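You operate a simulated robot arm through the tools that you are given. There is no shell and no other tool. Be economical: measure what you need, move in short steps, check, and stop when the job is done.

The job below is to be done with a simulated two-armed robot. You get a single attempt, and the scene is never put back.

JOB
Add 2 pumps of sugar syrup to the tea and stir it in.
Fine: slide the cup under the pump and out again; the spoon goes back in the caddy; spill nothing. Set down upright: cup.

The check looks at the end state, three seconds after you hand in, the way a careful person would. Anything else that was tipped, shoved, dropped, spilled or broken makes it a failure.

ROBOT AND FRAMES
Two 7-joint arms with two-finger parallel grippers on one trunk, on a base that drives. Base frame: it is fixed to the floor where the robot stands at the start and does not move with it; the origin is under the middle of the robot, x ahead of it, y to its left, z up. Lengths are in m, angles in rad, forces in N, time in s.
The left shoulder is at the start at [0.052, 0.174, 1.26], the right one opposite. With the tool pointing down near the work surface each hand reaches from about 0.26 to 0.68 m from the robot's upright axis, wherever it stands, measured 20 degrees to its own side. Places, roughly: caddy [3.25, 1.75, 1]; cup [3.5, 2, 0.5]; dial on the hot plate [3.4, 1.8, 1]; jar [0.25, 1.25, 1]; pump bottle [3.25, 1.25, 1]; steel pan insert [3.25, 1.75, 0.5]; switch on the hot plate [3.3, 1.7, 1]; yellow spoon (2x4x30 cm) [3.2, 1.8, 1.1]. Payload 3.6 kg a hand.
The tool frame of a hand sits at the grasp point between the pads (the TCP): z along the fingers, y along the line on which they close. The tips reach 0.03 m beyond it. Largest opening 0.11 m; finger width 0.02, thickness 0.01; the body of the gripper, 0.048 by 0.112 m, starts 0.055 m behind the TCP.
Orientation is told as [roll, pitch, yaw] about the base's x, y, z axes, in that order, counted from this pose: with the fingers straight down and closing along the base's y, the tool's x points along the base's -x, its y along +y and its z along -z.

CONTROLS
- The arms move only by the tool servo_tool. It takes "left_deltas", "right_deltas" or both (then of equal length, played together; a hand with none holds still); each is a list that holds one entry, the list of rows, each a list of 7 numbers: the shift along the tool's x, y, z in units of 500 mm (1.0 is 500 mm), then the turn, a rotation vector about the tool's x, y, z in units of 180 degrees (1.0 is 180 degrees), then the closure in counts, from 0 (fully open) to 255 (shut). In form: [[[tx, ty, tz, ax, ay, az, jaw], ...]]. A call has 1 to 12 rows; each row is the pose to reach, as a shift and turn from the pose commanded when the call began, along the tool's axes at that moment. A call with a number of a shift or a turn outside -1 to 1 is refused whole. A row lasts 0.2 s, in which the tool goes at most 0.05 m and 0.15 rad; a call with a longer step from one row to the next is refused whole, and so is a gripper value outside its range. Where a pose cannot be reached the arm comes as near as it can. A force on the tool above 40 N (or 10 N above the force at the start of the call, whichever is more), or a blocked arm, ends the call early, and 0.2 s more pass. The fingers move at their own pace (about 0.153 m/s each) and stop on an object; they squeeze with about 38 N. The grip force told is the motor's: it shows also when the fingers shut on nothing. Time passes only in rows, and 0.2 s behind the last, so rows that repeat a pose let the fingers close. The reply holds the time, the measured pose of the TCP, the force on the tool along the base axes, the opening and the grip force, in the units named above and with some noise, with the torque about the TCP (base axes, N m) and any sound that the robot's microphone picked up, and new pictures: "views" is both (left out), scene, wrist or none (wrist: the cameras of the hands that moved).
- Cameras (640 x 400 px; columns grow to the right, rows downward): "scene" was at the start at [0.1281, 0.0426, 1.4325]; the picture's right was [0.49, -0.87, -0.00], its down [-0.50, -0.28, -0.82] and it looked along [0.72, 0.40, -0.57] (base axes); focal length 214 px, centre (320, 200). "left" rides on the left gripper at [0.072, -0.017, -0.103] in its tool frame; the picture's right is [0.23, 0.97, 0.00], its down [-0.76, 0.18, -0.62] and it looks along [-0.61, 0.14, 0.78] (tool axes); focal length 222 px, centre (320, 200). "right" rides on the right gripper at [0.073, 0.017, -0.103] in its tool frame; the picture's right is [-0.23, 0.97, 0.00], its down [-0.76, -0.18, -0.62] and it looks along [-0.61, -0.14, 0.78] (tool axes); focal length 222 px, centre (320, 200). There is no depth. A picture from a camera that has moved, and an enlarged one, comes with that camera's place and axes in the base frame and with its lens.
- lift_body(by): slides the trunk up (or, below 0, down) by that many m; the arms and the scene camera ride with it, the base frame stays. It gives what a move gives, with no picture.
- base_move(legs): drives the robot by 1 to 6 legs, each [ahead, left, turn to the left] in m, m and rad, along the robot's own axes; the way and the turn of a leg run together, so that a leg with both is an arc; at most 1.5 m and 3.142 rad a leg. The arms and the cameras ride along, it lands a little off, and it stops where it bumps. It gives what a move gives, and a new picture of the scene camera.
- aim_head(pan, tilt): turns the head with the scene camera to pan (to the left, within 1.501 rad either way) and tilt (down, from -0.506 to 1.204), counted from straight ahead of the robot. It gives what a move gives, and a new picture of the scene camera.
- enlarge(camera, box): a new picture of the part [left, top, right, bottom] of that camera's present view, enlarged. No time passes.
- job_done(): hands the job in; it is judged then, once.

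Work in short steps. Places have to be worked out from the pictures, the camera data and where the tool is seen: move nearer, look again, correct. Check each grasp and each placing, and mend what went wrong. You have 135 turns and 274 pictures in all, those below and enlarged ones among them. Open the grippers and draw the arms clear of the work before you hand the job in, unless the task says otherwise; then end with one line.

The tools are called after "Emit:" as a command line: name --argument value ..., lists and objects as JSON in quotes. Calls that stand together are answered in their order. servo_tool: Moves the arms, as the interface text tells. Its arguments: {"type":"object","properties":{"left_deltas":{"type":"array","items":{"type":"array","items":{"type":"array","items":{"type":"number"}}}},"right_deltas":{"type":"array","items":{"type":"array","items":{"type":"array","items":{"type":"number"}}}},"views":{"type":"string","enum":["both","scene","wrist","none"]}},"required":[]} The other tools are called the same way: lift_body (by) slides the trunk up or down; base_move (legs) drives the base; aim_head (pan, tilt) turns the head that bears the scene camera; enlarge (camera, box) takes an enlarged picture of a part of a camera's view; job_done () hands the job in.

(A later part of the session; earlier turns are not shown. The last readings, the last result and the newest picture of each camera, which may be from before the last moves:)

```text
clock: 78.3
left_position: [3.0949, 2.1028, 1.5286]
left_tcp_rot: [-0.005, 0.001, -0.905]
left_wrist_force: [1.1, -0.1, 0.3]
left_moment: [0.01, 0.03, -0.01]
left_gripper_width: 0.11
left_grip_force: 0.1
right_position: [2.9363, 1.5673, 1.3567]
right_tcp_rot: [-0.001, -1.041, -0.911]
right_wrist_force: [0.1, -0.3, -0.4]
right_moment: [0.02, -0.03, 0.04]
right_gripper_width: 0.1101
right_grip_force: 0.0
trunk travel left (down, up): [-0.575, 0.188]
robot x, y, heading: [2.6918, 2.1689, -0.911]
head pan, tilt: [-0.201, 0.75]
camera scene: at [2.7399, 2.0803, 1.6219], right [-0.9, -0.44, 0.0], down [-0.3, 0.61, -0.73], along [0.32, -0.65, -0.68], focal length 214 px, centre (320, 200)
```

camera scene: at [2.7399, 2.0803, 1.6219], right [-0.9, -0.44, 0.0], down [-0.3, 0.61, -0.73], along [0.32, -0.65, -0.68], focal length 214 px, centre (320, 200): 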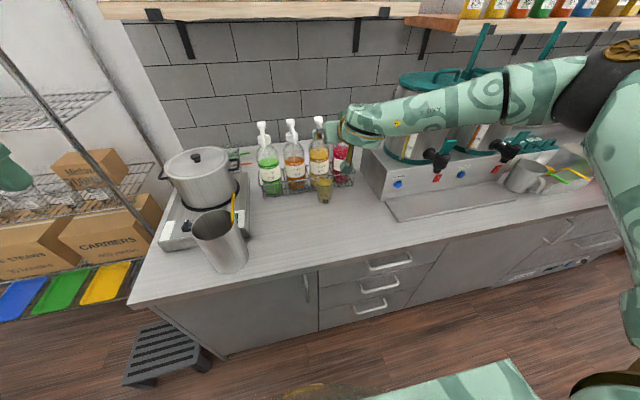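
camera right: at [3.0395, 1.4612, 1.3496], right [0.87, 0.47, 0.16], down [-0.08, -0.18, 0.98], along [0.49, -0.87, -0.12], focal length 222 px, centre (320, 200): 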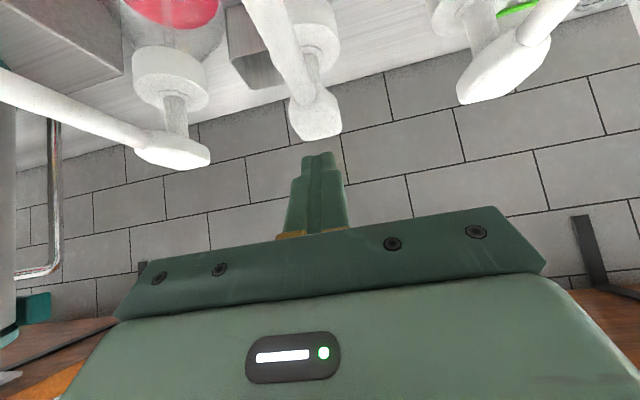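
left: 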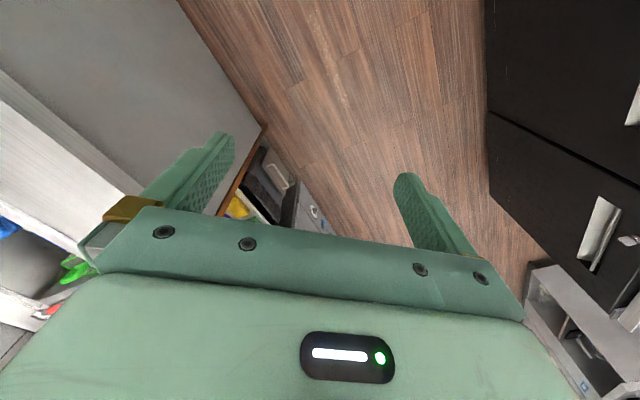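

Now lower the trunk to bring the hand in front of the cup.

Emit:
lift_body --by -0.3

Emit:
servo_tool --right_deltas '[[[0.02, 0, 0.01, 0, 0, 0, 0], [0.025, 0, 0.06, 0, 0, 0, 0]]]'

```text
clock: 81.3
left_position: [3.0949, 2.1048, 1.2289]
left_tcp_rot: [-0.001, 0.0, -0.904]
left_wrist_force: [-0.5, 0.3, -0.6]
left_moment: [-0.01, 0.0, -0.01]
left_gripper_width: 0.11
left_grip_force: 0.0
right_position: [2.936, 1.569, 1.0568]
right_tcp_rot: [-0.003, -1.041, -0.911]
right_wrist_force: [0.1, 0.1, -0.3]
right_moment: [0.03, 0.02, 0.01]
right_gripper_width: 0.1097
right_grip_force: 0.1
trunk travel left (down, up): [-0.275, 0.488]
robot x, y, heading: [2.693, 2.1671, -0.907]
head pan, tilt: [-0.201, 0.75]
```

```text
clock: 81.9
left_position: [3.0955, 2.1027, 1.2282]
left_tcp_rot: [-0.003, 0.002, -0.903]
left_wrist_force: [-0.2, -0.4, 0.3]
left_moment: [0.01, 0.02, -0.03]
left_gripper_width: 0.11
left_grip_force: 0.0
right_position: [2.9481, 1.5517, 1.0294]
right_tcp_rot: [-0.001, -1.04, -0.912]
right_wrist_force: [0.3, -0.9, -0.7]
right_moment: [-0.01, 0.0, 0.02]
right_gripper_width: 0.1099
right_grip_force: 0.0
trunk travel left (down, up): [-0.275, 0.488]
robot x, y, heading: [2.696, 2.166, -0.912]
head pan, tilt: [-0.201, 0.75]
camera scene: at [2.7858, 2.0212, 1.3186], right [-0.9, -0.44, 0.0], down [-0.3, 0.61, -0.73], along [0.32, -0.65, -0.68], focal length 214 px, centre (320, 200)
camera right: at [2.8847, 1.6632, 1.0189], right [0.84, 0.5, 0.19], down [-0.23, 0.01, 0.97], along [0.49, -0.86, 0.13], focal length 222 px, centre (320, 200)
```

scene: 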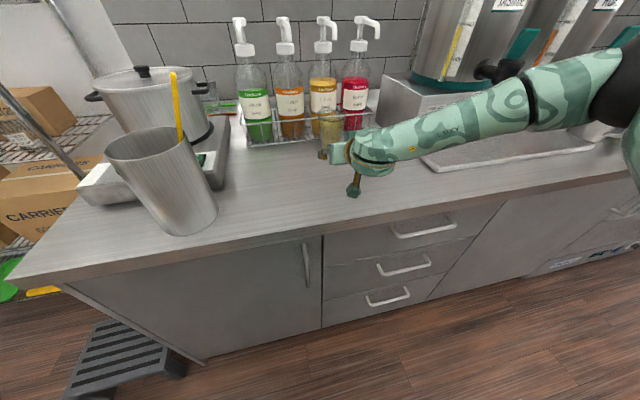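
right: 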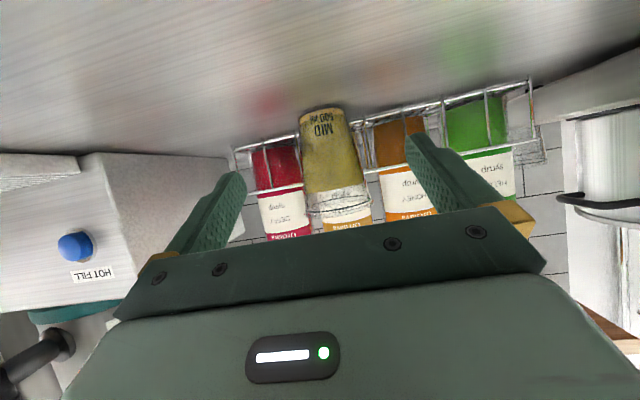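

Aligned (2 mm). I advance 0.14 m around the cup to the earlier grasp pose.

Emit:
servo_tool --right_deltas '[[[0.005, -0.001, 0.05, 0, 0, 0, 0], [-0.015, -0.002, 0.11, 0, 0, 0, 0], [-0.04, -0.003, 0.175, 0, 0, 0, 0], [-0.062, -0.004, 0.23, 0, 0, 0, 0], [-0.084, -0.004, 0.277, 0, 0, 0, 0]]]' --views "wrist"

```text
clock: 83.1
left_position: [3.0946, 2.1041, 1.2273]
left_tcp_rot: [0.0, 0.0, -0.905]
left_wrist_force: [0.4, 0.4, 0.5]
left_moment: [-0.01, 0.01, 0.01]
left_gripper_width: 0.1101
left_grip_force: 0.0
right_position: [3.0335, 1.4417, 0.9965]
right_tcp_rot: [-0.003, -1.041, -0.912]
right_wrist_force: [0.0, -0.9, -0.5]
right_moment: [0.03, 0.0, -0.01]
right_gripper_width: 0.1099
right_grip_force: 0.0
trunk travel left (down, up): [-0.275, 0.488]
robot x, y, heading: [2.6915, 2.169, -0.912]
head pan, tilt: [-0.201, 0.75]
camera right: at [2.9701, 1.553, 0.9851], right [0.84, 0.5, 0.19], down [-0.23, 0.01, 0.97], along [0.49, -0.86, 0.13], focal length 222 px, centre (320, 200)
```

right: 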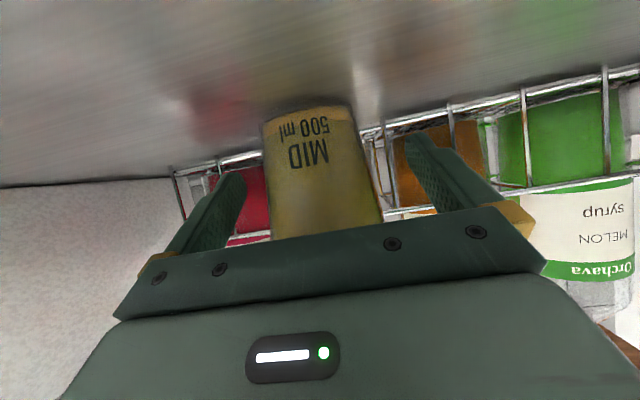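

Same geometry as at release. I close gently to the same hold.

Emit:
servo_tool --right_deltas '[[[0, 0, 0, 0, 0, 0, 60], [0, 0, 0, 0, 0, 0, 78], [0, 0, 0, 0, 0, 0, 88], [0, 0, 0, 0, 0, 0, 94], [0, 0, 0, 0, 0, 0, 100], [0, 0, 0, 0, 0, 0, 100]]]' --views "wrist"

```text
clock: 84.5
left_position: [3.0932, 2.1039, 1.228]
left_tcp_rot: [-0.002, 0.001, -0.904]
left_wrist_force: [0.2, -0.6, -0.1]
left_moment: [-0.01, 0.0, 0.0]
left_gripper_width: 0.1098
left_grip_force: 0.0
right_position: [3.0337, 1.4432, 0.997]
right_tcp_rot: [-0.001, -1.039, -0.911]
right_wrist_force: [-0.9, -1.5, 1.2]
right_moment: [-0.02, -0.03, -0.02]
right_gripper_width: 0.0681
right_grip_force: 37.7
trunk travel left (down, up): [-0.275, 0.488]
robot x, y, heading: [2.6945, 2.168, -0.915]
head pan, tilt: [-0.201, 0.75]
camera right: at [2.9695, 1.5531, 0.9857], right [0.84, 0.5, 0.2], down [-0.23, 0.01, 0.97], along [0.49, -0.86, 0.13], focal length 222 px, centre (320, 200)
```

right: 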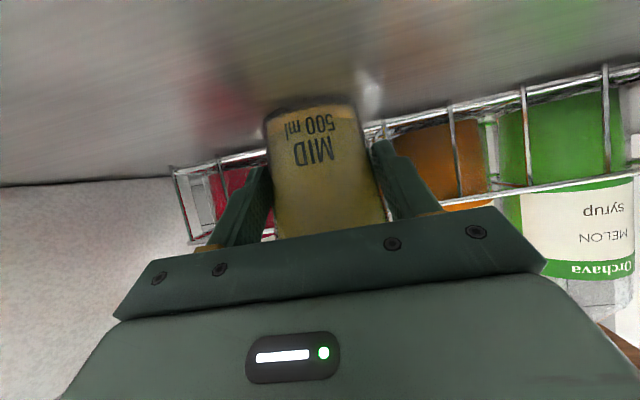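

Held. I slide the cup slowly straight back out, 0.15 m back and 5 cm left, to its old place.

Emit:
servo_tool --right_deltas '[[[0.003, 0.002, -0.007, 0, 0, 0, 100], [0.012, 0.009, -0.022, 0, 0, 0, 100], [0.026, 0.019, -0.047, 0, 0, 0, 100], [0.041, 0.03, -0.073, 0, 0, 0, 100], [0.056, 0.041, -0.099, 0, 0, 0, 100], [0.072, 0.052, -0.126, 0, 0, 0, 100], [0.088, 0.064, -0.154, 0, 0, 0, 100], [0.105, 0.076, -0.183, 0, 0, 0, 100], [0.12, 0.087, -0.21, 0, 0, 0, 100], [0.135, 0.097, -0.235, 0, 0, 0, 100], [0.145, 0.105, -0.253, 0, 0, 0, 100], [0.149, 0.108, -0.26, 0, 0, 0, 100]]]'

```text
clock: 87.1
left_position: [3.0955, 2.1043, 1.2282]
left_tcp_rot: [-0.004, 0.0, -0.903]
left_wrist_force: [-0.1, 0.7, -0.5]
left_moment: [-0.01, 0.0, 0.03]
left_gripper_width: 0.1095
left_grip_force: 0.0
right_position: [2.984, 1.5919, 0.9989]
right_tcp_rot: [-0.003, -1.041, -0.912]
right_wrist_force: [-0.4, -0.1, -3.2]
right_moment: [0.05, 0.03, -0.03]
right_gripper_width: 0.0683
right_grip_force: 38.0
trunk travel left (down, up): [-0.275, 0.488]
robot x, y, heading: [2.6925, 2.1658, -0.909]
head pan, tilt: [-0.201, 0.75]
camera scene: at [2.7854, 2.0218, 1.3188], right [-0.9, -0.44, 0.0], down [-0.3, 0.61, -0.73], along [0.32, -0.65, -0.68], focal length 214 px, centre (320, 200)
camera right: at [2.9207, 1.7025, 0.9877], right [0.84, 0.5, 0.2], down [-0.23, 0.01, 0.97], along [0.49, -0.86, 0.13], focal length 222 px, centre (320, 200)
```

scene: 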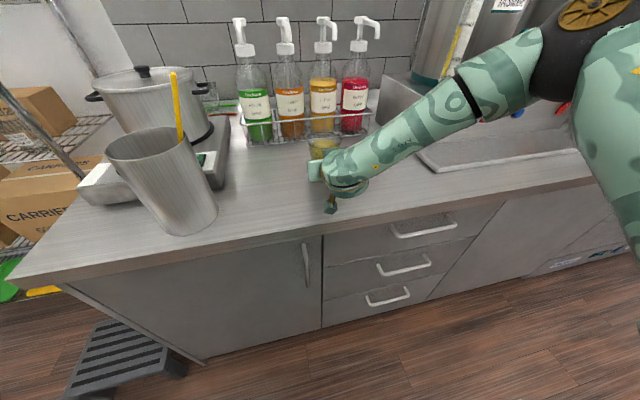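
right: 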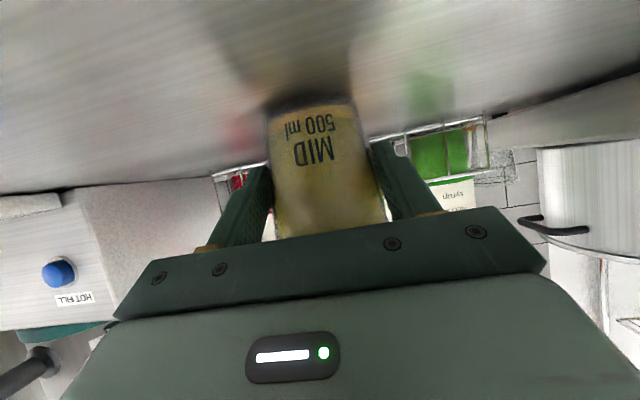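

The cup is out, back at its place. I press it gently down to the counter, release and withdraw.

Emit:
servo_tool --right_deltas '[[[0.0035, 0, 0.002, 0, 0, 0, 100], [0.007, 0, 0.004, 0, 0, 0, 100], [0.007, 0, 0.004, 0, 0, 0, 100]]]' --views "none"

```text
clock: 87.9
left_position: [3.0929, 2.1047, 1.2288]
left_tcp_rot: [-0.002, 0.001, -0.906]
left_wrist_force: [0.0, 0.5, 0.8]
left_moment: [-0.03, -0.02, -0.01]
left_gripper_width: 0.1101
left_grip_force: 0.0
right_position: [2.9845, 1.5916, 0.9973]
right_tcp_rot: [-0.001, -1.044, -0.912]
right_wrist_force: [1.0, -2.8, 7.0]
right_moment: [0.02, 0.01, 0.01]
right_gripper_width: 0.0681
right_grip_force: 37.9
trunk travel left (down, up): [-0.275, 0.488]
robot x, y, heading: [2.6904, 2.1706, -0.916]
head pan, tilt: [-0.201, 0.75]
```

The counter now bears it. I open slowly and withdraw straight back and slightly up.

Emit:
servo_tool --right_deltas '[[[0, 0, 0, 0, 0, 0, 92], [0, 0, 0, 0, 0, 0, 80], [0, 0, 0, 0, 0, 0, 40], [0, 0, 0, 0, 0, 0, 0], [0.02, 0, -0.04, 0, 0, 0, 0], [0.04, 0, -0.1, 0, 0, 0, 0], [0.06, 0, -0.17, 0, 0, 0, 0], [0.06, 0, -0.22, 0, 0, 0, 0]]]'

```text
clock: 89.7
left_position: [3.0939, 2.1051, 1.2276]
left_tcp_rot: [-0.001, 0.0, -0.904]
left_wrist_force: [-0.9, 0.3, -0.1]
left_moment: [0.0, -0.06, -0.02]
left_gripper_width: 0.1102
left_grip_force: 0.2
right_position: [2.9195, 1.6805, 1.0303]
right_tcp_rot: [-0.005, -1.037, -0.911]
right_wrist_force: [0.5, -0.1, -1.0]
right_moment: [0.0, 0.02, -0.01]
right_gripper_width: 0.1102
right_grip_force: 0.0
right hand out of reach, approached as far as the arm can: row 6, 7, 8
trunk travel left (down, up): [-0.275, 0.488]
robot x, y, heading: [2.6903, 2.1712, -0.908]
head pan, tilt: [-0.201, 0.75]
camera scene: at [2.7848, 2.0224, 1.3189], right [-0.9, -0.44, 0.0], down [-0.3, 0.61, -0.73], along [0.33, -0.66, -0.68], focal length 214 px, centre (320, 200)
camera right: at [2.8565, 1.7917, 1.0194], right [0.84, 0.5, 0.19], down [-0.23, 0.01, 0.97], along [0.49, -0.86, 0.12], focal length 222 px, centre (320, 200)
```

scene: 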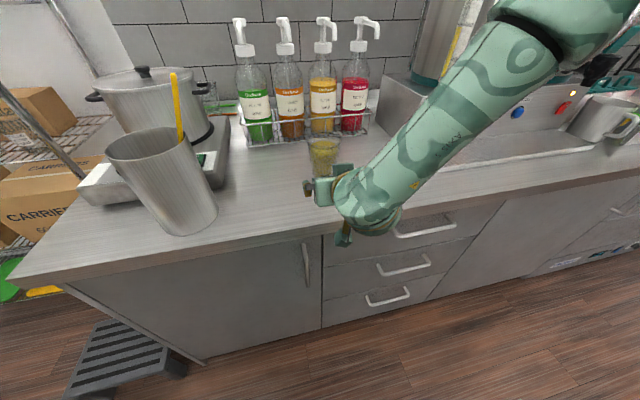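
right: 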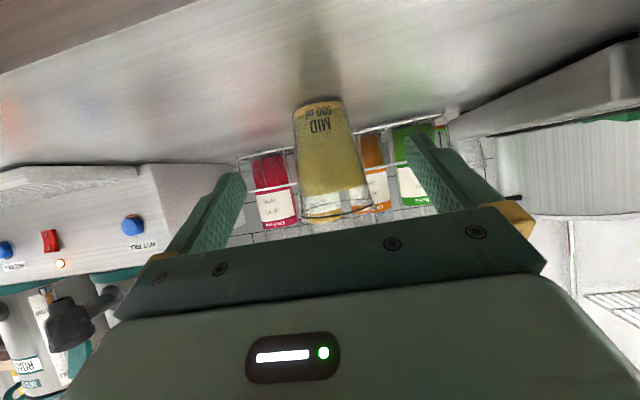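

The cup stands free and upright with syrup added. I raise the trunk, fold the right hand away to the right, and move in a bit for the spoon.

Emit:
lift_body --by 0.36

Emit:
servo_tool --right_deltas '[[[0.02, -0.03, -0.035, 0, 0.042, 0, 0], [0.04, -0.06, -0.07, 0, 0.084, 0, 0], [0.06, -0.09, -0.1, 0, 0.126, 0, 0], [0.08, -0.12, -0.14, 0, 0.168, 0, 0], [0.1, -0.15, -0.17, 0, 0.21, 0, 0], [0.12, -0.18, -0.2, 0, 0.252, 0, 0], [0.13, -0.21, -0.23, 0, 0.294, 0, 0], [0.13, -0.24, -0.23, 0, 0.333, 0, 0]]]' --views "none"

Emit:
base_move --legs '[[0.1, 0, 0]]'

Emit:
aim_head --pan 0.1 --tilt 0.9

Emit:
enlarge --camera "left" --box '[0, 0, 640, 400]'

```text
clock: 93.2
left_position: [3.0934, 2.1034, 1.5877]
left_tcp_rot: [-0.002, 0.001, -0.902]
left_wrist_force: [0.3, -0.1, -0.4]
left_moment: [0.0, -0.01, -0.01]
left_gripper_width: 0.1103
left_grip_force: 0.0
right_position: [2.9204, 1.6813, 1.3879]
right_tcp_rot: [-0.002, -1.041, -0.91]
right_wrist_force: [0.3, -1.3, 0.1]
right_moment: [0.03, 0.01, 0.0]
right_gripper_width: 0.1099
right_grip_force: 0.2
trunk travel left (down, up): [-0.635, 0.128]
robot x, y, heading: [2.6891, 2.1666, -0.912]
head pan, tilt: [-0.201, 0.75]
```

```text
clock: 95.0
left_position: [3.0945, 2.103, 1.5888]
left_tcp_rot: [-0.003, -0.001, -0.904]
left_wrist_force: [0.5, 0.2, -0.4]
left_moment: [0.0, 0.03, 0.0]
left_gripper_width: 0.11
left_grip_force: 0.0
right_position: [2.7429, 1.711, 1.3885]
right_tcp_rot: [0.0, 0.008, -0.913]
right_wrist_force: [0.4, -0.8, 0.5]
right_moment: [0.0, -0.02, 0.02]
right_gripper_width: 0.11
right_grip_force: 0.1
trunk travel left (down, up): [-0.635, 0.128]
robot x, y, heading: [2.693, 2.1705, -0.909]
head pan, tilt: [-0.201, 0.75]
```

```text
clock: 96.2
left_position: [3.1546, 2.0246, 1.5895]
left_tcp_rot: [-0.005, -0.001, -0.903]
left_wrist_force: [0.2, 0.6, -0.2]
left_moment: [0.03, -0.01, 0.01]
left_gripper_width: 0.1097
left_grip_force: 0.1
right_position: [2.8056, 1.6335, 1.3897]
right_tcp_rot: [-0.003, 0.006, -0.912]
right_wrist_force: [0.2, -0.2, -0.4]
right_moment: [0.0, 0.02, -0.01]
right_gripper_width: 0.1099
right_grip_force: 0.1
trunk travel left (down, up): [-0.635, 0.128]
robot x, y, heading: [2.7563, 2.0871, -0.912]
head pan, tilt: [-0.201, 0.75]
camera scene: at [2.7991, 2.0041, 1.6821], right [-0.9, -0.44, 0.0], down [-0.3, 0.61, -0.73], along [0.33, -0.66, -0.68], focal length 214 px, centre (320, 200)
```

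scene: 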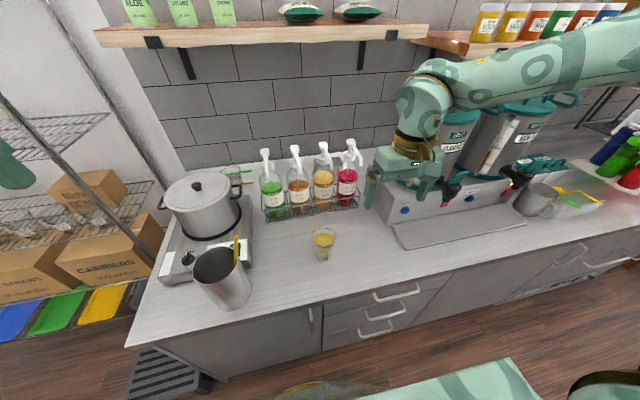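

```text
clock: 97.0
left_position: [3.1569, 2.0239, 1.5881]
left_tcp_rot: [-0.004, 0.0, -0.903]
left_wrist_force: [1.2, -0.5, -0.7]
left_moment: [0.01, 0.0, -0.05]
left_gripper_width: 0.1098
left_grip_force: 0.1
right_position: [2.8075, 1.6317, 1.3892]
right_tcp_rot: [-0.002, 0.007, -0.913]
right_wrist_force: [-2.1, 0.9, -0.5]
right_moment: [0.01, 0.02, 0.01]
right_gripper_width: 0.1101
right_grip_force: 0.1
trunk travel left (down, up): [-0.635, 0.128]
robot x, y, heading: [2.7587, 2.0882, -0.909]
head pan, tilt: [0.099, 0.901]
camera scene: at [2.8158, 2.0217, 1.6701], right [-0.72, -0.69, 0.0], down [-0.54, 0.57, -0.62], along [0.43, -0.45, -0.78], focal length 214 px, centre (320, 200)
```

scene: 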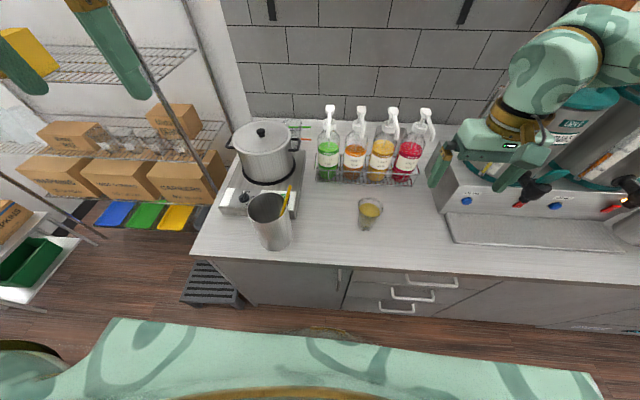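

```text
1.00 times, centred on (320, 200) of left (not enlarged: the box is as wide or as high as the picture)
camera zoom: at [3.0988, 2.0693, 1.692], right [0.62, 0.78, 0.0], down [0.61, -0.49, 0.62], along [0.49, -0.39, -0.78], focal length 222 px, centre (320, 200)
```

zoom: 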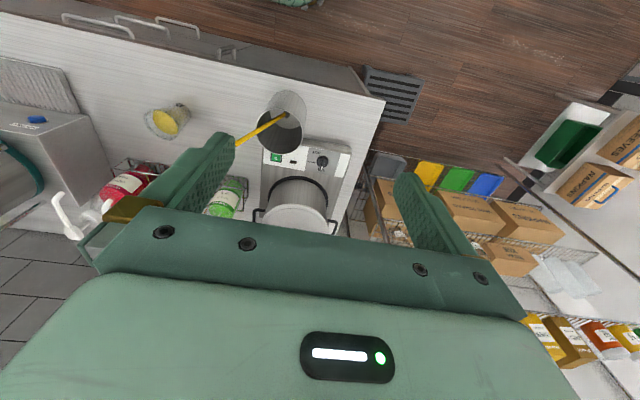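

Emit:
enlarge --camera "scene" --box '[235, 170, 315, 260]'

Emit:
enlarge --camera "left" --box '[220, 70, 340, 170]'

```text
4.44 times, centred on (275, 215) of scene
camera zoom: at [2.8158, 2.0217, 1.6701], right [-0.72, -0.69, 0.0], down [-0.54, 0.57, -0.62], along [0.43, -0.45, -0.78], focal length 953 px, centre (520, 133)
```

zoom: 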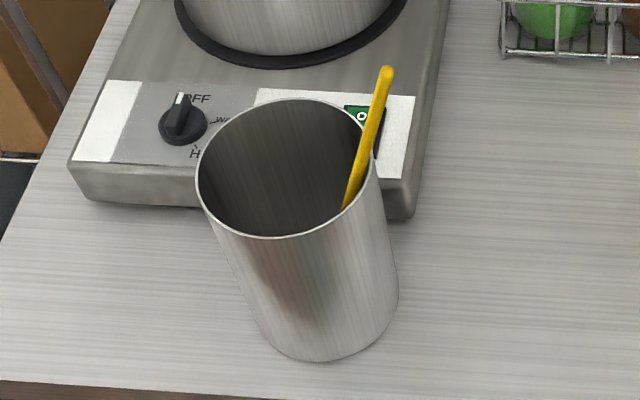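

```text
4.00 times, centred on (280, 120) of left
camera zoom: at [3.0988, 2.0693, 1.692], right [0.62, 0.78, 0.0], down [0.61, -0.49, 0.62], along [0.49, -0.39, -0.78], focal length 888 px, centre (480, 520)
```

zoom: 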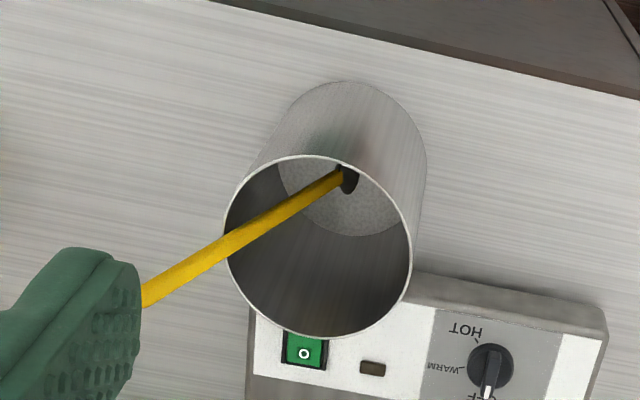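

Spoon tip triangulated at (3.143, 1.795, 1.240), leaning ~16° to the robot's right, with its lower end near (3.22, 1.836, 0.94). I bring the left hand to hover along the spoon's axis, rolled to match the lean.

Emit:
servo_tool --left_deltas '[[[-0.04, -0.037, 0.067, -0.01, 0, 0, 80], [-0.08, -0.074, 0.134, -0.02, 0, 0, 80], [-0.12, -0.111, 0.2, -0.03, 0, 0, 80], [-0.16, -0.148, 0.268, -0.04, 0, 0, 80], [-0.2, -0.185, 0.335, -0.05, 0, 0, 80], [-0.24, -0.222, 0.4, -0.06, 0, 0, 80], [-0.28, -0.26, 0.47, -0.07, 0, 0, 80], [-0.315, -0.296, 0.54, -0.08, 0, 0, 80], [-0.346, -0.332, 0.604, -0.089, 0, 0, 80]]]'

Emit:
enlarge --camera "scene" --box '[200, 100, 360, 260]'

```text
clock: 99.0
left_position: [3.1325, 1.7825, 1.2877]
left_tcp_rot: [0.279, -0.001, -0.905]
left_wrist_force: [0.0, 0.1, -0.7]
left_moment: [0.0, 0.03, -0.02]
left_gripper_width: 0.0754
left_grip_force: 0.1
right_position: [2.8057, 1.6308, 1.3898]
right_tcp_rot: [-0.001, 0.004, -0.914]
right_wrist_force: [0.1, -0.1, 0.4]
right_moment: [0.03, 0.0, 0.05]
right_gripper_width: 0.1099
right_grip_force: 0.2
trunk travel left (down, up): [-0.635, 0.128]
robot x, y, heading: [2.7504, 2.0922, -0.916]
head pan, tilt: [0.099, 0.901]
camera scene: at [2.814, 2.0213, 1.6701], right [-0.72, -0.69, 0.0], down [-0.54, 0.57, -0.62], along [0.43, -0.45, -0.78], focal length 214 px, centre (320, 200)
camera left: at [3.0514, 1.8121, 1.3813], right [0.59, 0.76, 0.27], down [0.47, -0.6, 0.65], along [0.65, -0.26, -0.71], focal length 222 px, centre (320, 200)
```

scene: 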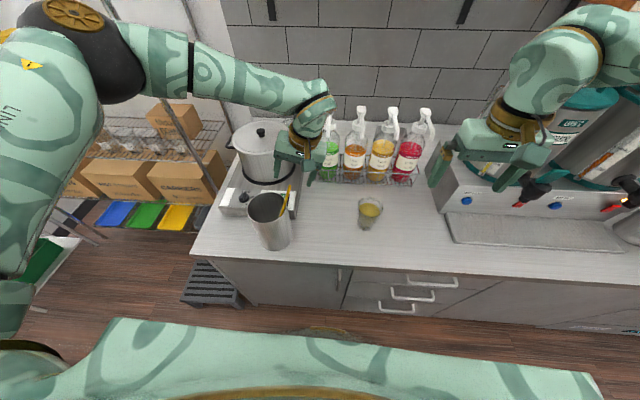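
left: 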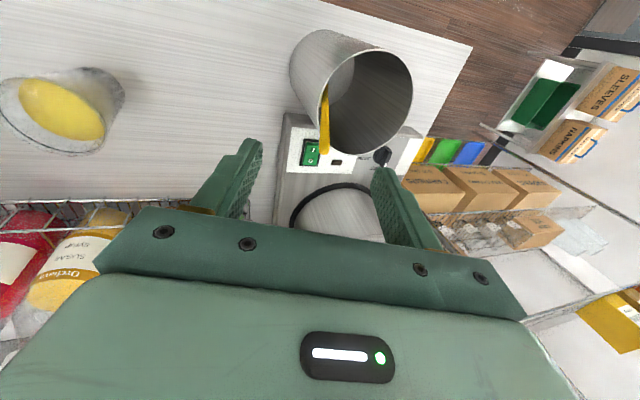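

```text
2.50 times, centred on (280, 180) of scene
camera zoom: at [2.814, 2.0213, 1.6701], right [-0.72, -0.69, 0.0], down [-0.54, 0.57, -0.62], along [0.43, -0.45, -0.78], focal length 536 px, centre (420, 250)
```

zoom: 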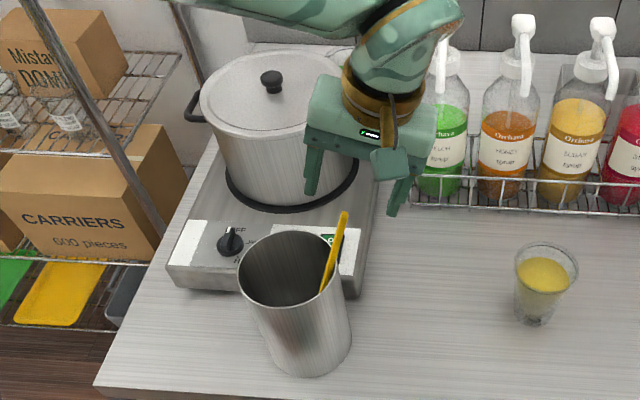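

The wrist view puts the spoon tip at (3.145, 1.793), consistent. I descend 9 cm along the spoon's axis.

Emit:
servo_tool --left_deltas '[[[0.002, 0.001, 0.06, 0, 0, 0, 80], [0.004, 0.003, 0.12, 0, 0, 0, 80], [0.006, 0.004, 0.18, 0, 0, 0, 80]]]'

Emit:
enlarge --camera "scene" --box '[220, 130, 340, 250]'

```text
clock: 99.8
left_position: [3.1512, 1.8049, 1.1995]
left_tcp_rot: [0.276, -0.002, -0.904]
left_wrist_force: [0.4, 0.5, 0.4]
left_moment: [0.01, -0.04, -0.01]
left_gripper_width: 0.0757
left_grip_force: 0.1
right_position: [2.8069, 1.6339, 1.39]
right_tcp_rot: [-0.002, 0.005, -0.913]
right_wrist_force: [-0.4, 1.1, 0.8]
right_moment: [-0.01, 0.0, 0.03]
right_gripper_width: 0.1097
right_grip_force: 0.0
trunk travel left (down, up): [-0.635, 0.128]
robot x, y, heading: [2.7595, 2.0887, -0.914]
head pan, tilt: [0.099, 0.901]
camera scene: at [2.8153, 2.0234, 1.6702], right [-0.72, -0.69, 0.0], down [-0.54, 0.57, -0.62], along [0.43, -0.45, -0.78], focal length 214 px, centre (320, 200)
camera left: at [3.0718, 1.8337, 1.2953], right [0.6, 0.76, 0.27], down [0.47, -0.6, 0.65], along [0.65, -0.26, -0.71], focal length 222 px, centre (320, 200)
```

scene: 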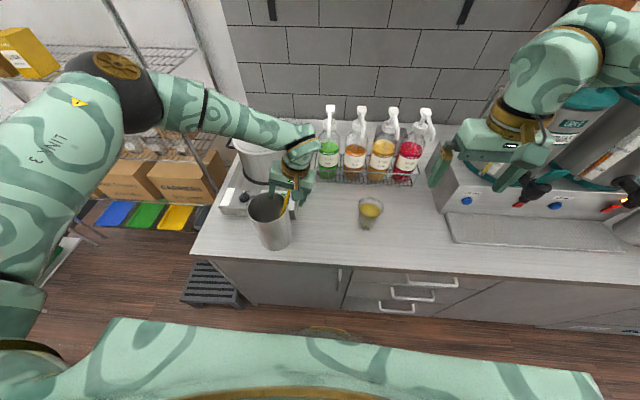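
left: 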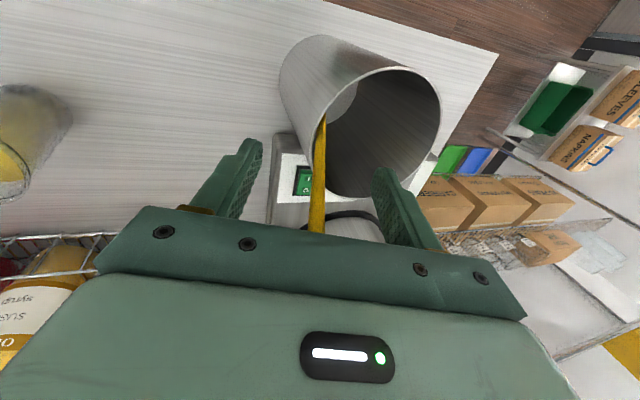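

```text
3.33 times, centred on (280, 190) of scene
camera zoom: at [2.8153, 2.0234, 1.6702], right [-0.72, -0.69, 0.0], down [-0.54, 0.57, -0.62], along [0.43, -0.45, -0.78], focal length 715 px, centre (453, 233)
```

zoom: 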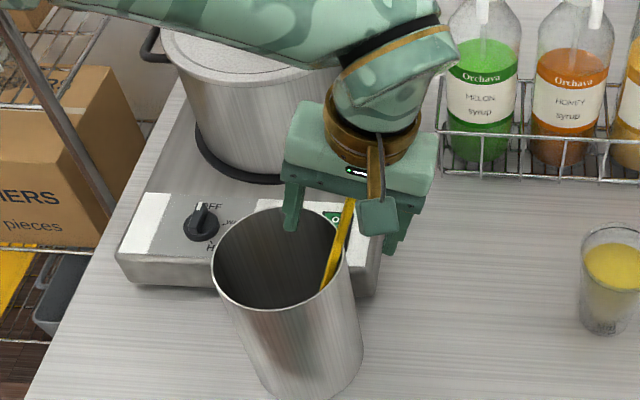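

The spoon handle lies between the pads at the TCP. I correct 4 mm forward and close.

Emit:
servo_tool --left_deltas '[[[-0.006, 0, 0, 0, 0, 0, 120], [-0.006, 0, 0, 0, 0, 0, 180], [-0.006, 0, 0, 0, 0, 0, 215], [-0.006, 0, 0, 0, 0, 0, 255], [-0.006, 0, 0, 0, 0, 0, 255]]]' --views "wrist"

```text
clock: 101.0
left_position: [3.1531, 1.8028, 1.2018]
left_tcp_rot: [0.276, -0.001, -0.902]
left_wrist_force: [2.0, 2.1, 6.3]
left_moment: [0.57, -0.73, 0.02]
left_gripper_width: 0.0074
left_grip_force: 38.2
right_position: [2.806, 1.6323, 1.3895]
right_tcp_rot: [-0.001, 0.005, -0.914]
right_wrist_force: [0.6, 0.5, 0.6]
right_moment: [0.0, 0.02, -0.02]
right_gripper_width: 0.11
right_grip_force: 0.0
trunk travel left (down, up): [-0.635, 0.128]
robot x, y, heading: [2.7529, 2.0905, -0.909]
head pan, tilt: [0.099, 0.901]
camera left: at [3.0738, 1.8313, 1.2963], right [0.59, 0.76, 0.27], down [0.47, -0.6, 0.65], along [0.65, -0.26, -0.71], focal length 222 px, centre (320, 200)
```

left: 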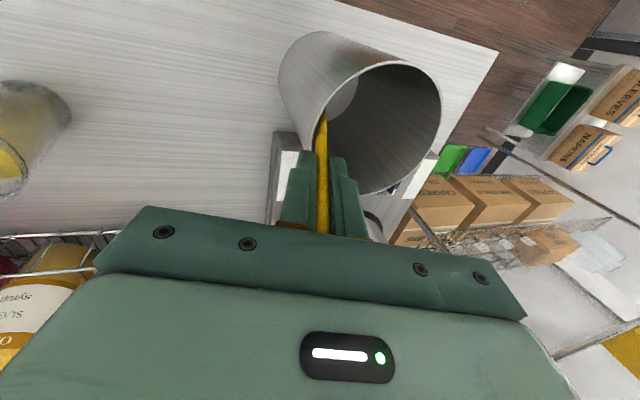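

Gripped (7 mm handle). I lift straight up, so the bowl rises through the middle of the caddy.

Emit:
servo_tool --left_deltas '[[[0, 0.015, -0.054, 0, 0, 0, 255], [0, 0.035, -0.12, 0, 0, 0, 255], [0, 0.06, -0.2, 0, 0, 0, 255], [0, 0.083, -0.285, 0, 0, 0, 255], [0, 0.107, -0.37, 0, 0, 0, 255], [0, 0.132, -0.455, 0, 0, 0, 255], [0, 0.154, -0.535, 0, 0, 0, 255], [0, 0.168, -0.585, 0, 0, 0, 255]]]'

Emit:
enlarge --camera "scene" --box '[200, 60, 400, 260]'

```text
clock: 102.8
left_position: [3.1538, 1.8018, 1.5068]
left_tcp_rot: [0.276, 0.0, -0.905]
left_wrist_force: [0.5, -0.2, -0.8]
left_moment: [-0.03, 0.0, -0.01]
left_gripper_width: 0.0078
left_grip_force: 37.9
right_position: [2.8062, 1.6332, 1.3894]
right_tcp_rot: [-0.001, 0.005, -0.914]
right_wrist_force: [-0.6, 0.2, 1.1]
right_moment: [0.03, 0.02, -0.01]
right_gripper_width: 0.1103
right_grip_force: 0.1
trunk travel left (down, up): [-0.635, 0.128]
robot x, y, heading: [2.7536, 2.0898, -0.911]
head pan, tilt: [0.099, 0.901]
camera scene: at [2.8145, 2.0233, 1.6702], right [-0.72, -0.69, 0.0], down [-0.54, 0.57, -0.62], along [0.43, -0.45, -0.78], focal length 214 px, centre (320, 200)
camera left: at [3.0735, 1.831, 1.602], right [0.6, 0.76, 0.27], down [0.47, -0.6, 0.65], along [0.65, -0.26, -0.71], focal length 222 px, centre (320, 200)
```

scene: 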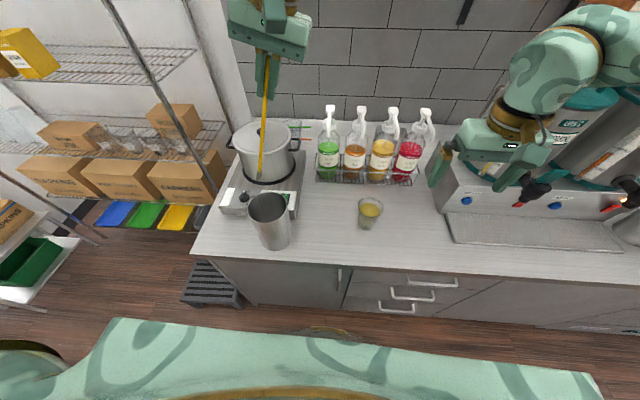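
left: 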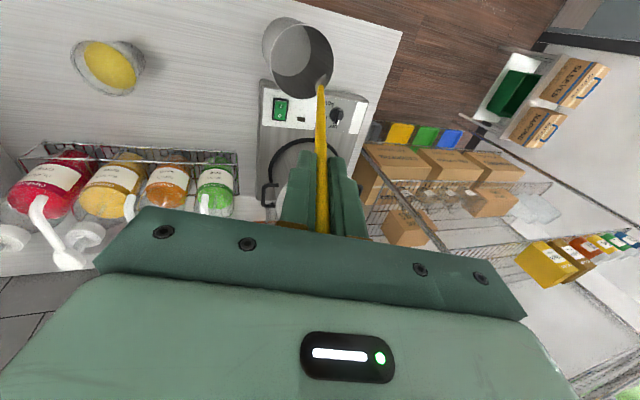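

```text
2.00 times, centred on (300, 160) of scene
camera zoom: at [2.8145, 2.0233, 1.6702], right [-0.72, -0.69, 0.0], down [-0.54, 0.57, -0.62], along [0.43, -0.45, -0.78], focal length 429 px, centre (360, 280)
```

zoom: 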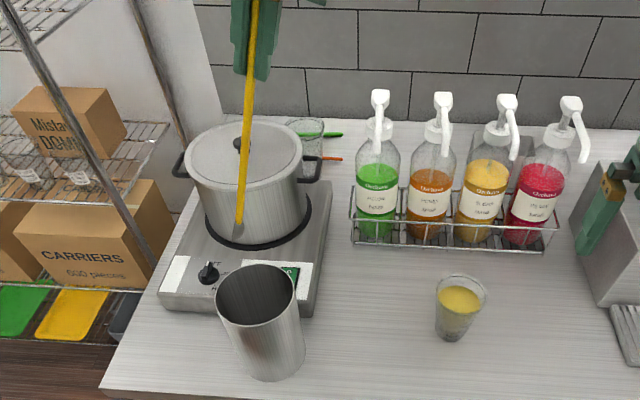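

The spoon is free, about 0.27 m below the TCP. I carry it over the cup, turning it upright, while the right hand moves further aside.

Emit:
servo_tool --left_deltas '[[[-0.022, -0.072, -0.021, 0.013, 0.003, 0, 255], [-0.044, -0.145, -0.042, 0.026, 0.006, 0, 255], [-0.066, -0.217, -0.063, 0.038, 0.009, 0, 255], [-0.088, -0.29, -0.083, 0.051, 0.012, 0, 255], [-0.11, -0.362, -0.104, 0.064, 0.015, 0, 255], [-0.132, -0.435, -0.125, 0.076, 0.018, 0, 255], [-0.147, -0.485, -0.14, 0.085, 0.02, 0, 255], [-0.154, -0.507, -0.146, 0.089, 0.021, 0, 255]]]' --right_deltas '[[[0, -0.025, 0, 0, 0, 0, 0], [0, -0.05, 0, 0, 0, 0, 0], [0, -0.075, 0, 0, 0, 0, 0], [0, -0.1, 0, 0, 0, 0, 0], [0, -0.125, 0, 0, 0, 0, 0], [0, -0.15, 0, 0, 0, 0, 0], [0, -0.175, 0, 0, 0, 0, 0], [0, -0.2, 0, 0, 0, 0, 0]]]' --views "scene"

Emit:
aim_head --pan -0.1 --tilt 0.8

Emit:
enlarge --camera "scene" --box '[240, 60, 440, 260]'

Emit:
enlarge --camera "left" --box '[160, 0, 480, 240]'

```text
clock: 104.6
left_position: [2.9963, 1.6503, 1.4658]
left_tcp_rot: [0.005, 0.063, -0.895]
left_wrist_force: [0.1, 0.7, -1.2]
left_moment: [0.0, -0.01, 0.0]
left_gripper_width: 0.0073
left_grip_force: 37.9
left hand out of reach, approached as far as the arm can: row 3, 4, 5, 6, 7, 8
right_position: [2.7251, 1.5685, 1.3886]
right_tcp_rot: [0.001, 0.004, -0.914]
right_wrist_force: [-0.7, 0.8, 0.3]
right_moment: [-0.01, -0.03, 0.01]
right_gripper_width: 0.1101
right_grip_force: 0.1
trunk travel left (down, up): [-0.635, 0.128]
robot x, y, heading: [2.7552, 2.0884, -0.906]
head pan, tilt: [0.099, 0.901]
camera scene: at [2.8124, 2.021, 1.6702], right [-0.72, -0.69, 0.0], down [-0.54, 0.57, -0.62], along [0.43, -0.45, -0.78], focal length 214 px, centre (320, 200)
```

scene: 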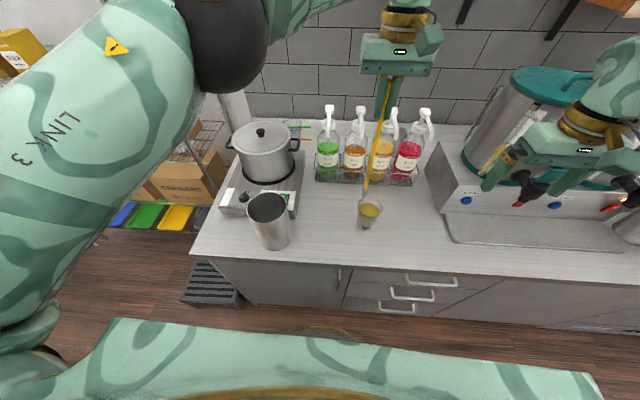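

```text
clock: 105.3
left_position: [2.9996, 1.6529, 1.4674]
left_tcp_rot: [0.004, 0.063, -0.896]
left_wrist_force: [0.5, -0.2, -0.9]
left_moment: [0.02, 0.01, 0.01]
left_gripper_width: 0.0075
left_grip_force: 38.4
right_position: [2.7263, 1.5715, 1.39]
right_tcp_rot: [-0.002, 0.005, -0.911]
right_wrist_force: [-0.2, 0.1, -1.4]
right_moment: [0.0, 0.01, 0.01]
right_gripper_width: 0.1101
right_grip_force: 0.0
trunk travel left (down, up): [-0.635, 0.128]
robot x, y, heading: [2.7557, 2.0879, -0.904]
head pan, tilt: [-0.099, 0.799]
camera scene: at [2.8053, 2.0096, 1.6781], right [-0.85, -0.53, 0.0], down [-0.38, 0.61, -0.7], along [0.37, -0.59, -0.72], focal length 214 px, centre (320, 200)
```

scene: 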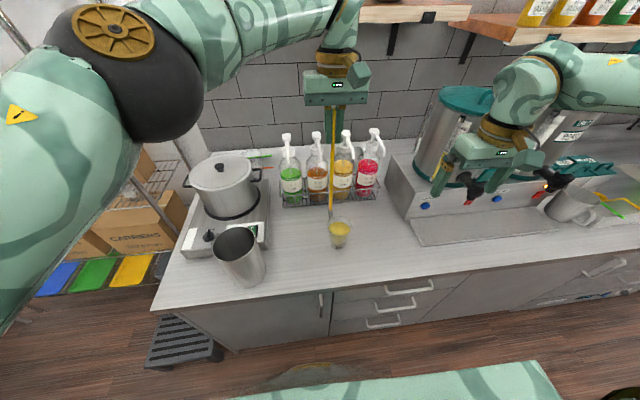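

```text
2.00 times, centred on (340, 160) of scene
camera zoom: at [2.8053, 2.0096, 1.6781], right [-0.85, -0.53, 0.0], down [-0.38, 0.61, -0.7], along [0.37, -0.59, -0.72], focal length 429 px, centre (280, 280)
```

zoom: 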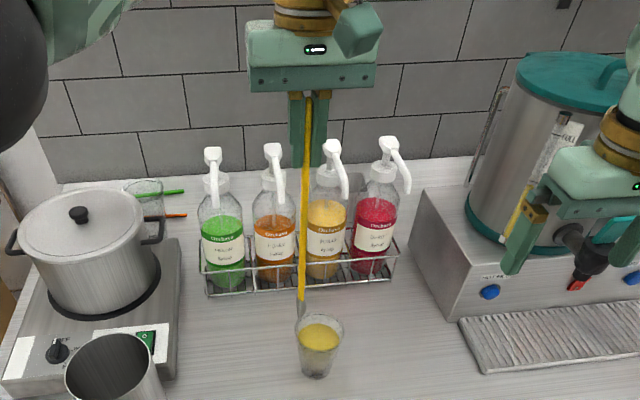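

```text
1.67 times, centred on (320, 120) of left
camera zoom: at [2.9441, 1.693, 1.5751], right [0.62, 0.79, 0.02], down [0.64, -0.51, 0.58], along [0.46, -0.34, -0.82], focal length 370 px, centre (320, 333)
```

zoom: 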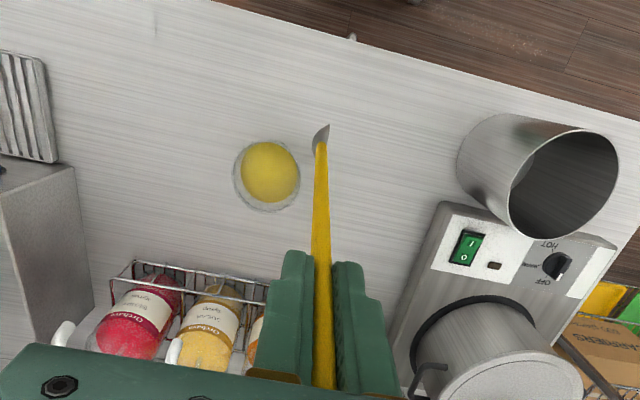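

Short of reach by ~5 cm. I drive forward 0.06 m with the spoon held high above everything.

Emit:
base_move --legs '[[0.06, 0, 0]]'

```text
clock: 106.3
left_position: [3.0261, 1.6139, 1.4708]
left_tcp_rot: [0.005, 0.055, -0.899]
left_wrist_force: [-0.6, 0.6, -0.6]
left_moment: [-0.03, -0.04, 0.02]
left_gripper_width: 0.0075
left_grip_force: 37.8
right_position: [2.755, 1.5326, 1.392]
right_tcp_rot: [-0.001, -0.003, -0.916]
right_wrist_force: [-1.9, 0.9, 0.3]
right_moment: [-0.01, -0.09, -0.01]
right_gripper_width: 0.1102
right_grip_force: 0.0
trunk travel left (down, up): [-0.635, 0.128]
robot x, y, heading: [2.7902, 2.0394, -0.912]
head pan, tilt: [-0.099, 0.799]
camera scene: at [2.8328, 1.9719, 1.6789], right [-0.85, -0.53, 0.0], down [-0.38, 0.6, -0.7], along [0.37, -0.59, -0.71], focal length 214 px, centre (320, 200)
```

scene: 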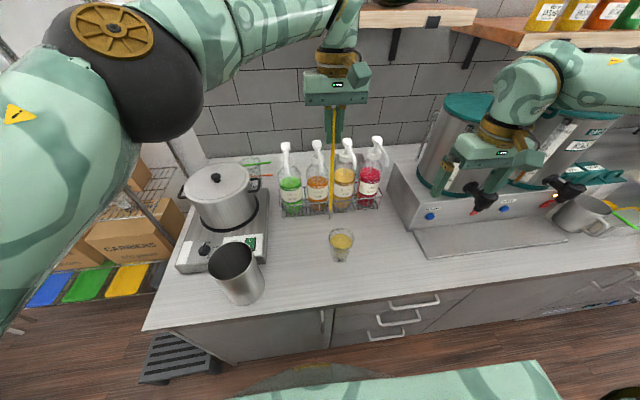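

The wrist view shows the spoon end about 3 cm behind the TCP's vertical, so I undo the pitch to make the spoon vertical and centre over the cup.

Emit:
servo_tool --left_deltas '[[[-0.005, -0.03, 0.01, 0, -0.013, 0, 255], [-0.011, -0.06, 0.03, 0, -0.026, 0, 255], [-0.016, -0.095, 0.04, 0, -0.038, 0, 255], [-0.016, -0.095, 0.04, 0, -0.038, 0, 255]]]' --views "wrist"

Emit:
enlarge --camera "scene" --box '[260, 100, 420, 280]'

Emit:
enlarge --camera "left" --box '[220, 20, 420, 180]'

```text
clock: 107.3
left_position: [3.0056, 1.5773, 1.445]
left_tcp_rot: [0.003, -0.058, -0.899]
left_wrist_force: [0.2, 0.0, -0.8]
left_moment: [-0.01, 0.01, -0.01]
left_gripper_width: 0.0074
left_grip_force: 38.2
left hand out of reach, approached as far as the arm can: row 3, 4
right_position: [2.7626, 1.525, 1.3909]
right_tcp_rot: [0.0, 0.004, -0.916]
right_wrist_force: [-0.7, 0.6, 0.5]
right_moment: [0.0, -0.03, 0.0]
right_gripper_width: 0.1099
right_grip_force: 0.1
trunk travel left (down, up): [-0.635, 0.128]
robot x, y, heading: [2.7936, 2.0416, -0.911]
head pan, tilt: [-0.099, 0.799]
camera left: at [2.9419, 1.6274, 1.5448], right [0.62, 0.78, -0.01], down [0.59, -0.46, 0.67], along [0.52, -0.42, -0.75], focal length 222 px, centre (320, 200)
```

left: 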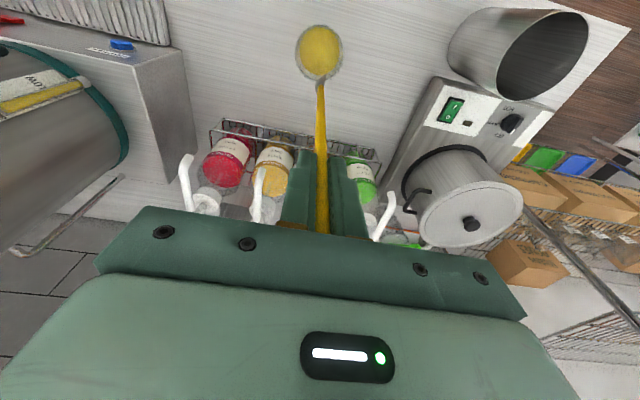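

```text
2.22 times, centred on (340, 190) of scene
camera zoom: at [2.8423, 1.9619, 1.6781], right [-0.85, -0.53, 0.0], down [-0.38, 0.61, -0.7], along [0.37, -0.59, -0.72], focal length 477 px, centre (276, 222)
```

zoom: 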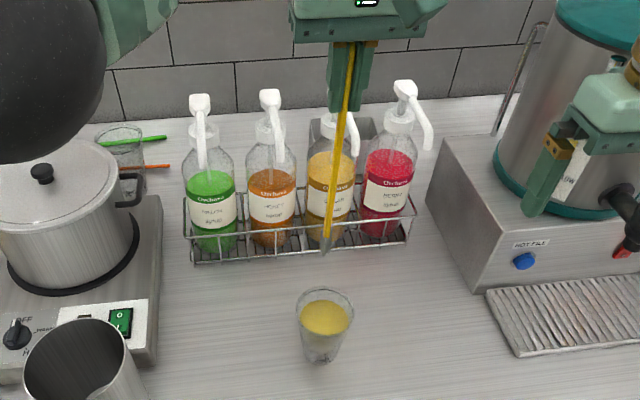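

```text
2.50 times, centred on (320, 100) of left
camera zoom: at [2.9419, 1.6274, 1.5448], right [0.62, 0.78, -0.01], down [0.59, -0.46, 0.67], along [0.52, -0.42, -0.75], focal length 555 px, centre (320, 450)
```

zoom: 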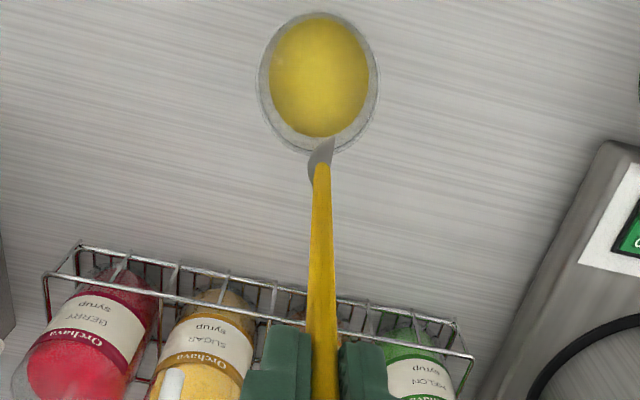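

Spoon is now vertical; its end at (3.003, 1.583, 1.211), cup axis (2.994, 1.581). I correct ~9 mm and lower to just above the rim.

Emit:
servo_tool --left_deltas '[[[0.008, -0.016, 0.03, 0, 0, 0, 255], [0.012, -0.016, 0.1, 0, 0, 0, 255], [0.02, -0.016, 0.2, 0, 0, 0, 255], [0.02, -0.016, 0.2, 0, 0, 0, 255]]]' --views "none"

Emit:
enlarge --camera "scene" --box '[260, 100, 420, 280]'

Emit:
enlarge --camera "left" --box '[220, 20, 420, 180]'

```text
refused: row 3 steps farther than a row can; nothing moved
```

```text
2.22 times, centred on (340, 190) of scene
camera zoom: at [2.8423, 1.9619, 1.6781], right [-0.85, -0.53, 0.0], down [-0.38, 0.61, -0.7], along [0.37, -0.59, -0.72], focal length 477 px, centre (276, 222)
```

zoom: 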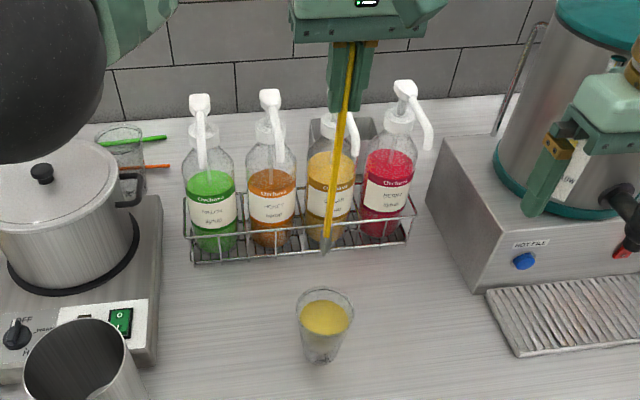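

```text
2.50 times, centred on (320, 100) of left
camera zoom: at [2.9419, 1.6274, 1.5448], right [0.62, 0.78, -0.01], down [0.59, -0.46, 0.67], along [0.52, -0.42, -0.75], focal length 555 px, centre (320, 450)
```

zoom: 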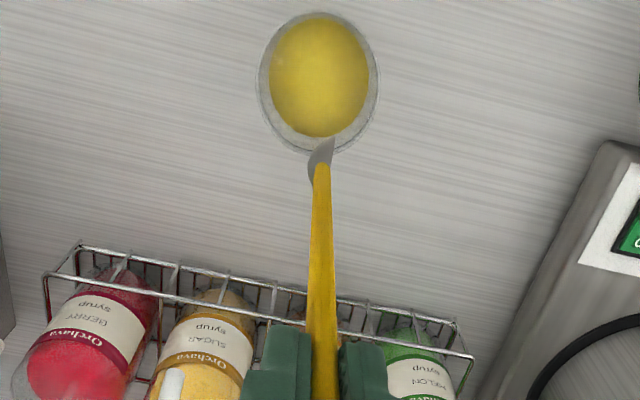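

A step was too long; I split it more finely.

Emit:
servo_tool --left_deltas '[[[0.008, -0.016, 0.03, 0, 0, 0, 255], [0.011, -0.016, 0.09, 0, 0, 0, 255], [0.016, -0.016, 0.15, 0, 0, 0, 255], [0.02, -0.016, 0.2, 0, 0, 0, 255], [0.02, -0.016, 0.2, 0, 0, 0, 255]]]' --views "none"

Emit:
enlarge --camera "scene" --box '[260, 100, 420, 280]'

Emit:
enlarge --camera "left" --box '[220, 0, 420, 160]'

```text
clock: 108.5
left_position: [2.9963, 1.5776, 1.3448]
left_tcp_rot: [0.002, -0.057, -0.898]
left_wrist_force: [-0.1, 0.4, 0.5]
left_moment: [-0.02, -0.01, -0.01]
left_gripper_width: 0.007
left_grip_force: 37.9
right_position: [2.7614, 1.5239, 1.3898]
right_tcp_rot: [0.0, 0.006, -0.917]
right_wrist_force: [0.5, -0.6, -0.5]
right_moment: [0.02, -0.02, 0.03]
right_gripper_width: 0.1101
right_grip_force: 0.1
trunk travel left (down, up): [-0.635, 0.128]
robot x, y, heading: [2.794, 2.0374, -0.912]
head pan, tilt: [-0.099, 0.799]
```

```text
2.22 times, centred on (340, 190) of scene
camera zoom: at [2.8422, 1.9622, 1.6781], right [-0.85, -0.53, 0.0], down [-0.38, 0.61, -0.7], along [0.37, -0.59, -0.72], focal length 477 px, centre (276, 222)
```

zoom: 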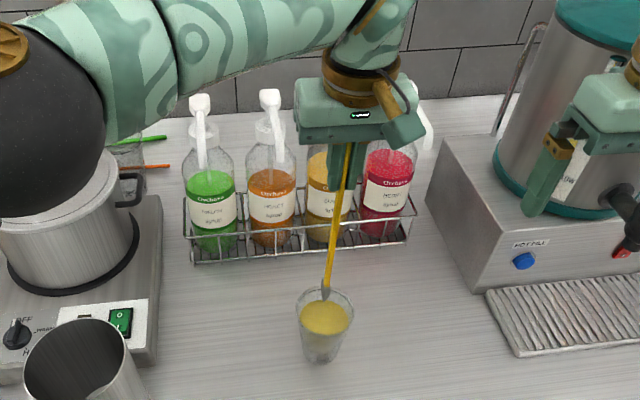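

```text
2.50 times, centred on (320, 80) of left
camera zoom: at [2.9333, 1.6269, 1.4445], right [0.62, 0.78, -0.01], down [0.59, -0.46, 0.67], along [0.52, -0.42, -0.75], focal length 555 px, centre (320, 500)
```

zoom: 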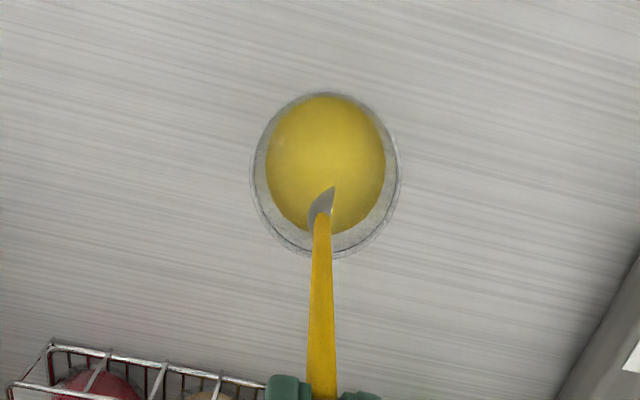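

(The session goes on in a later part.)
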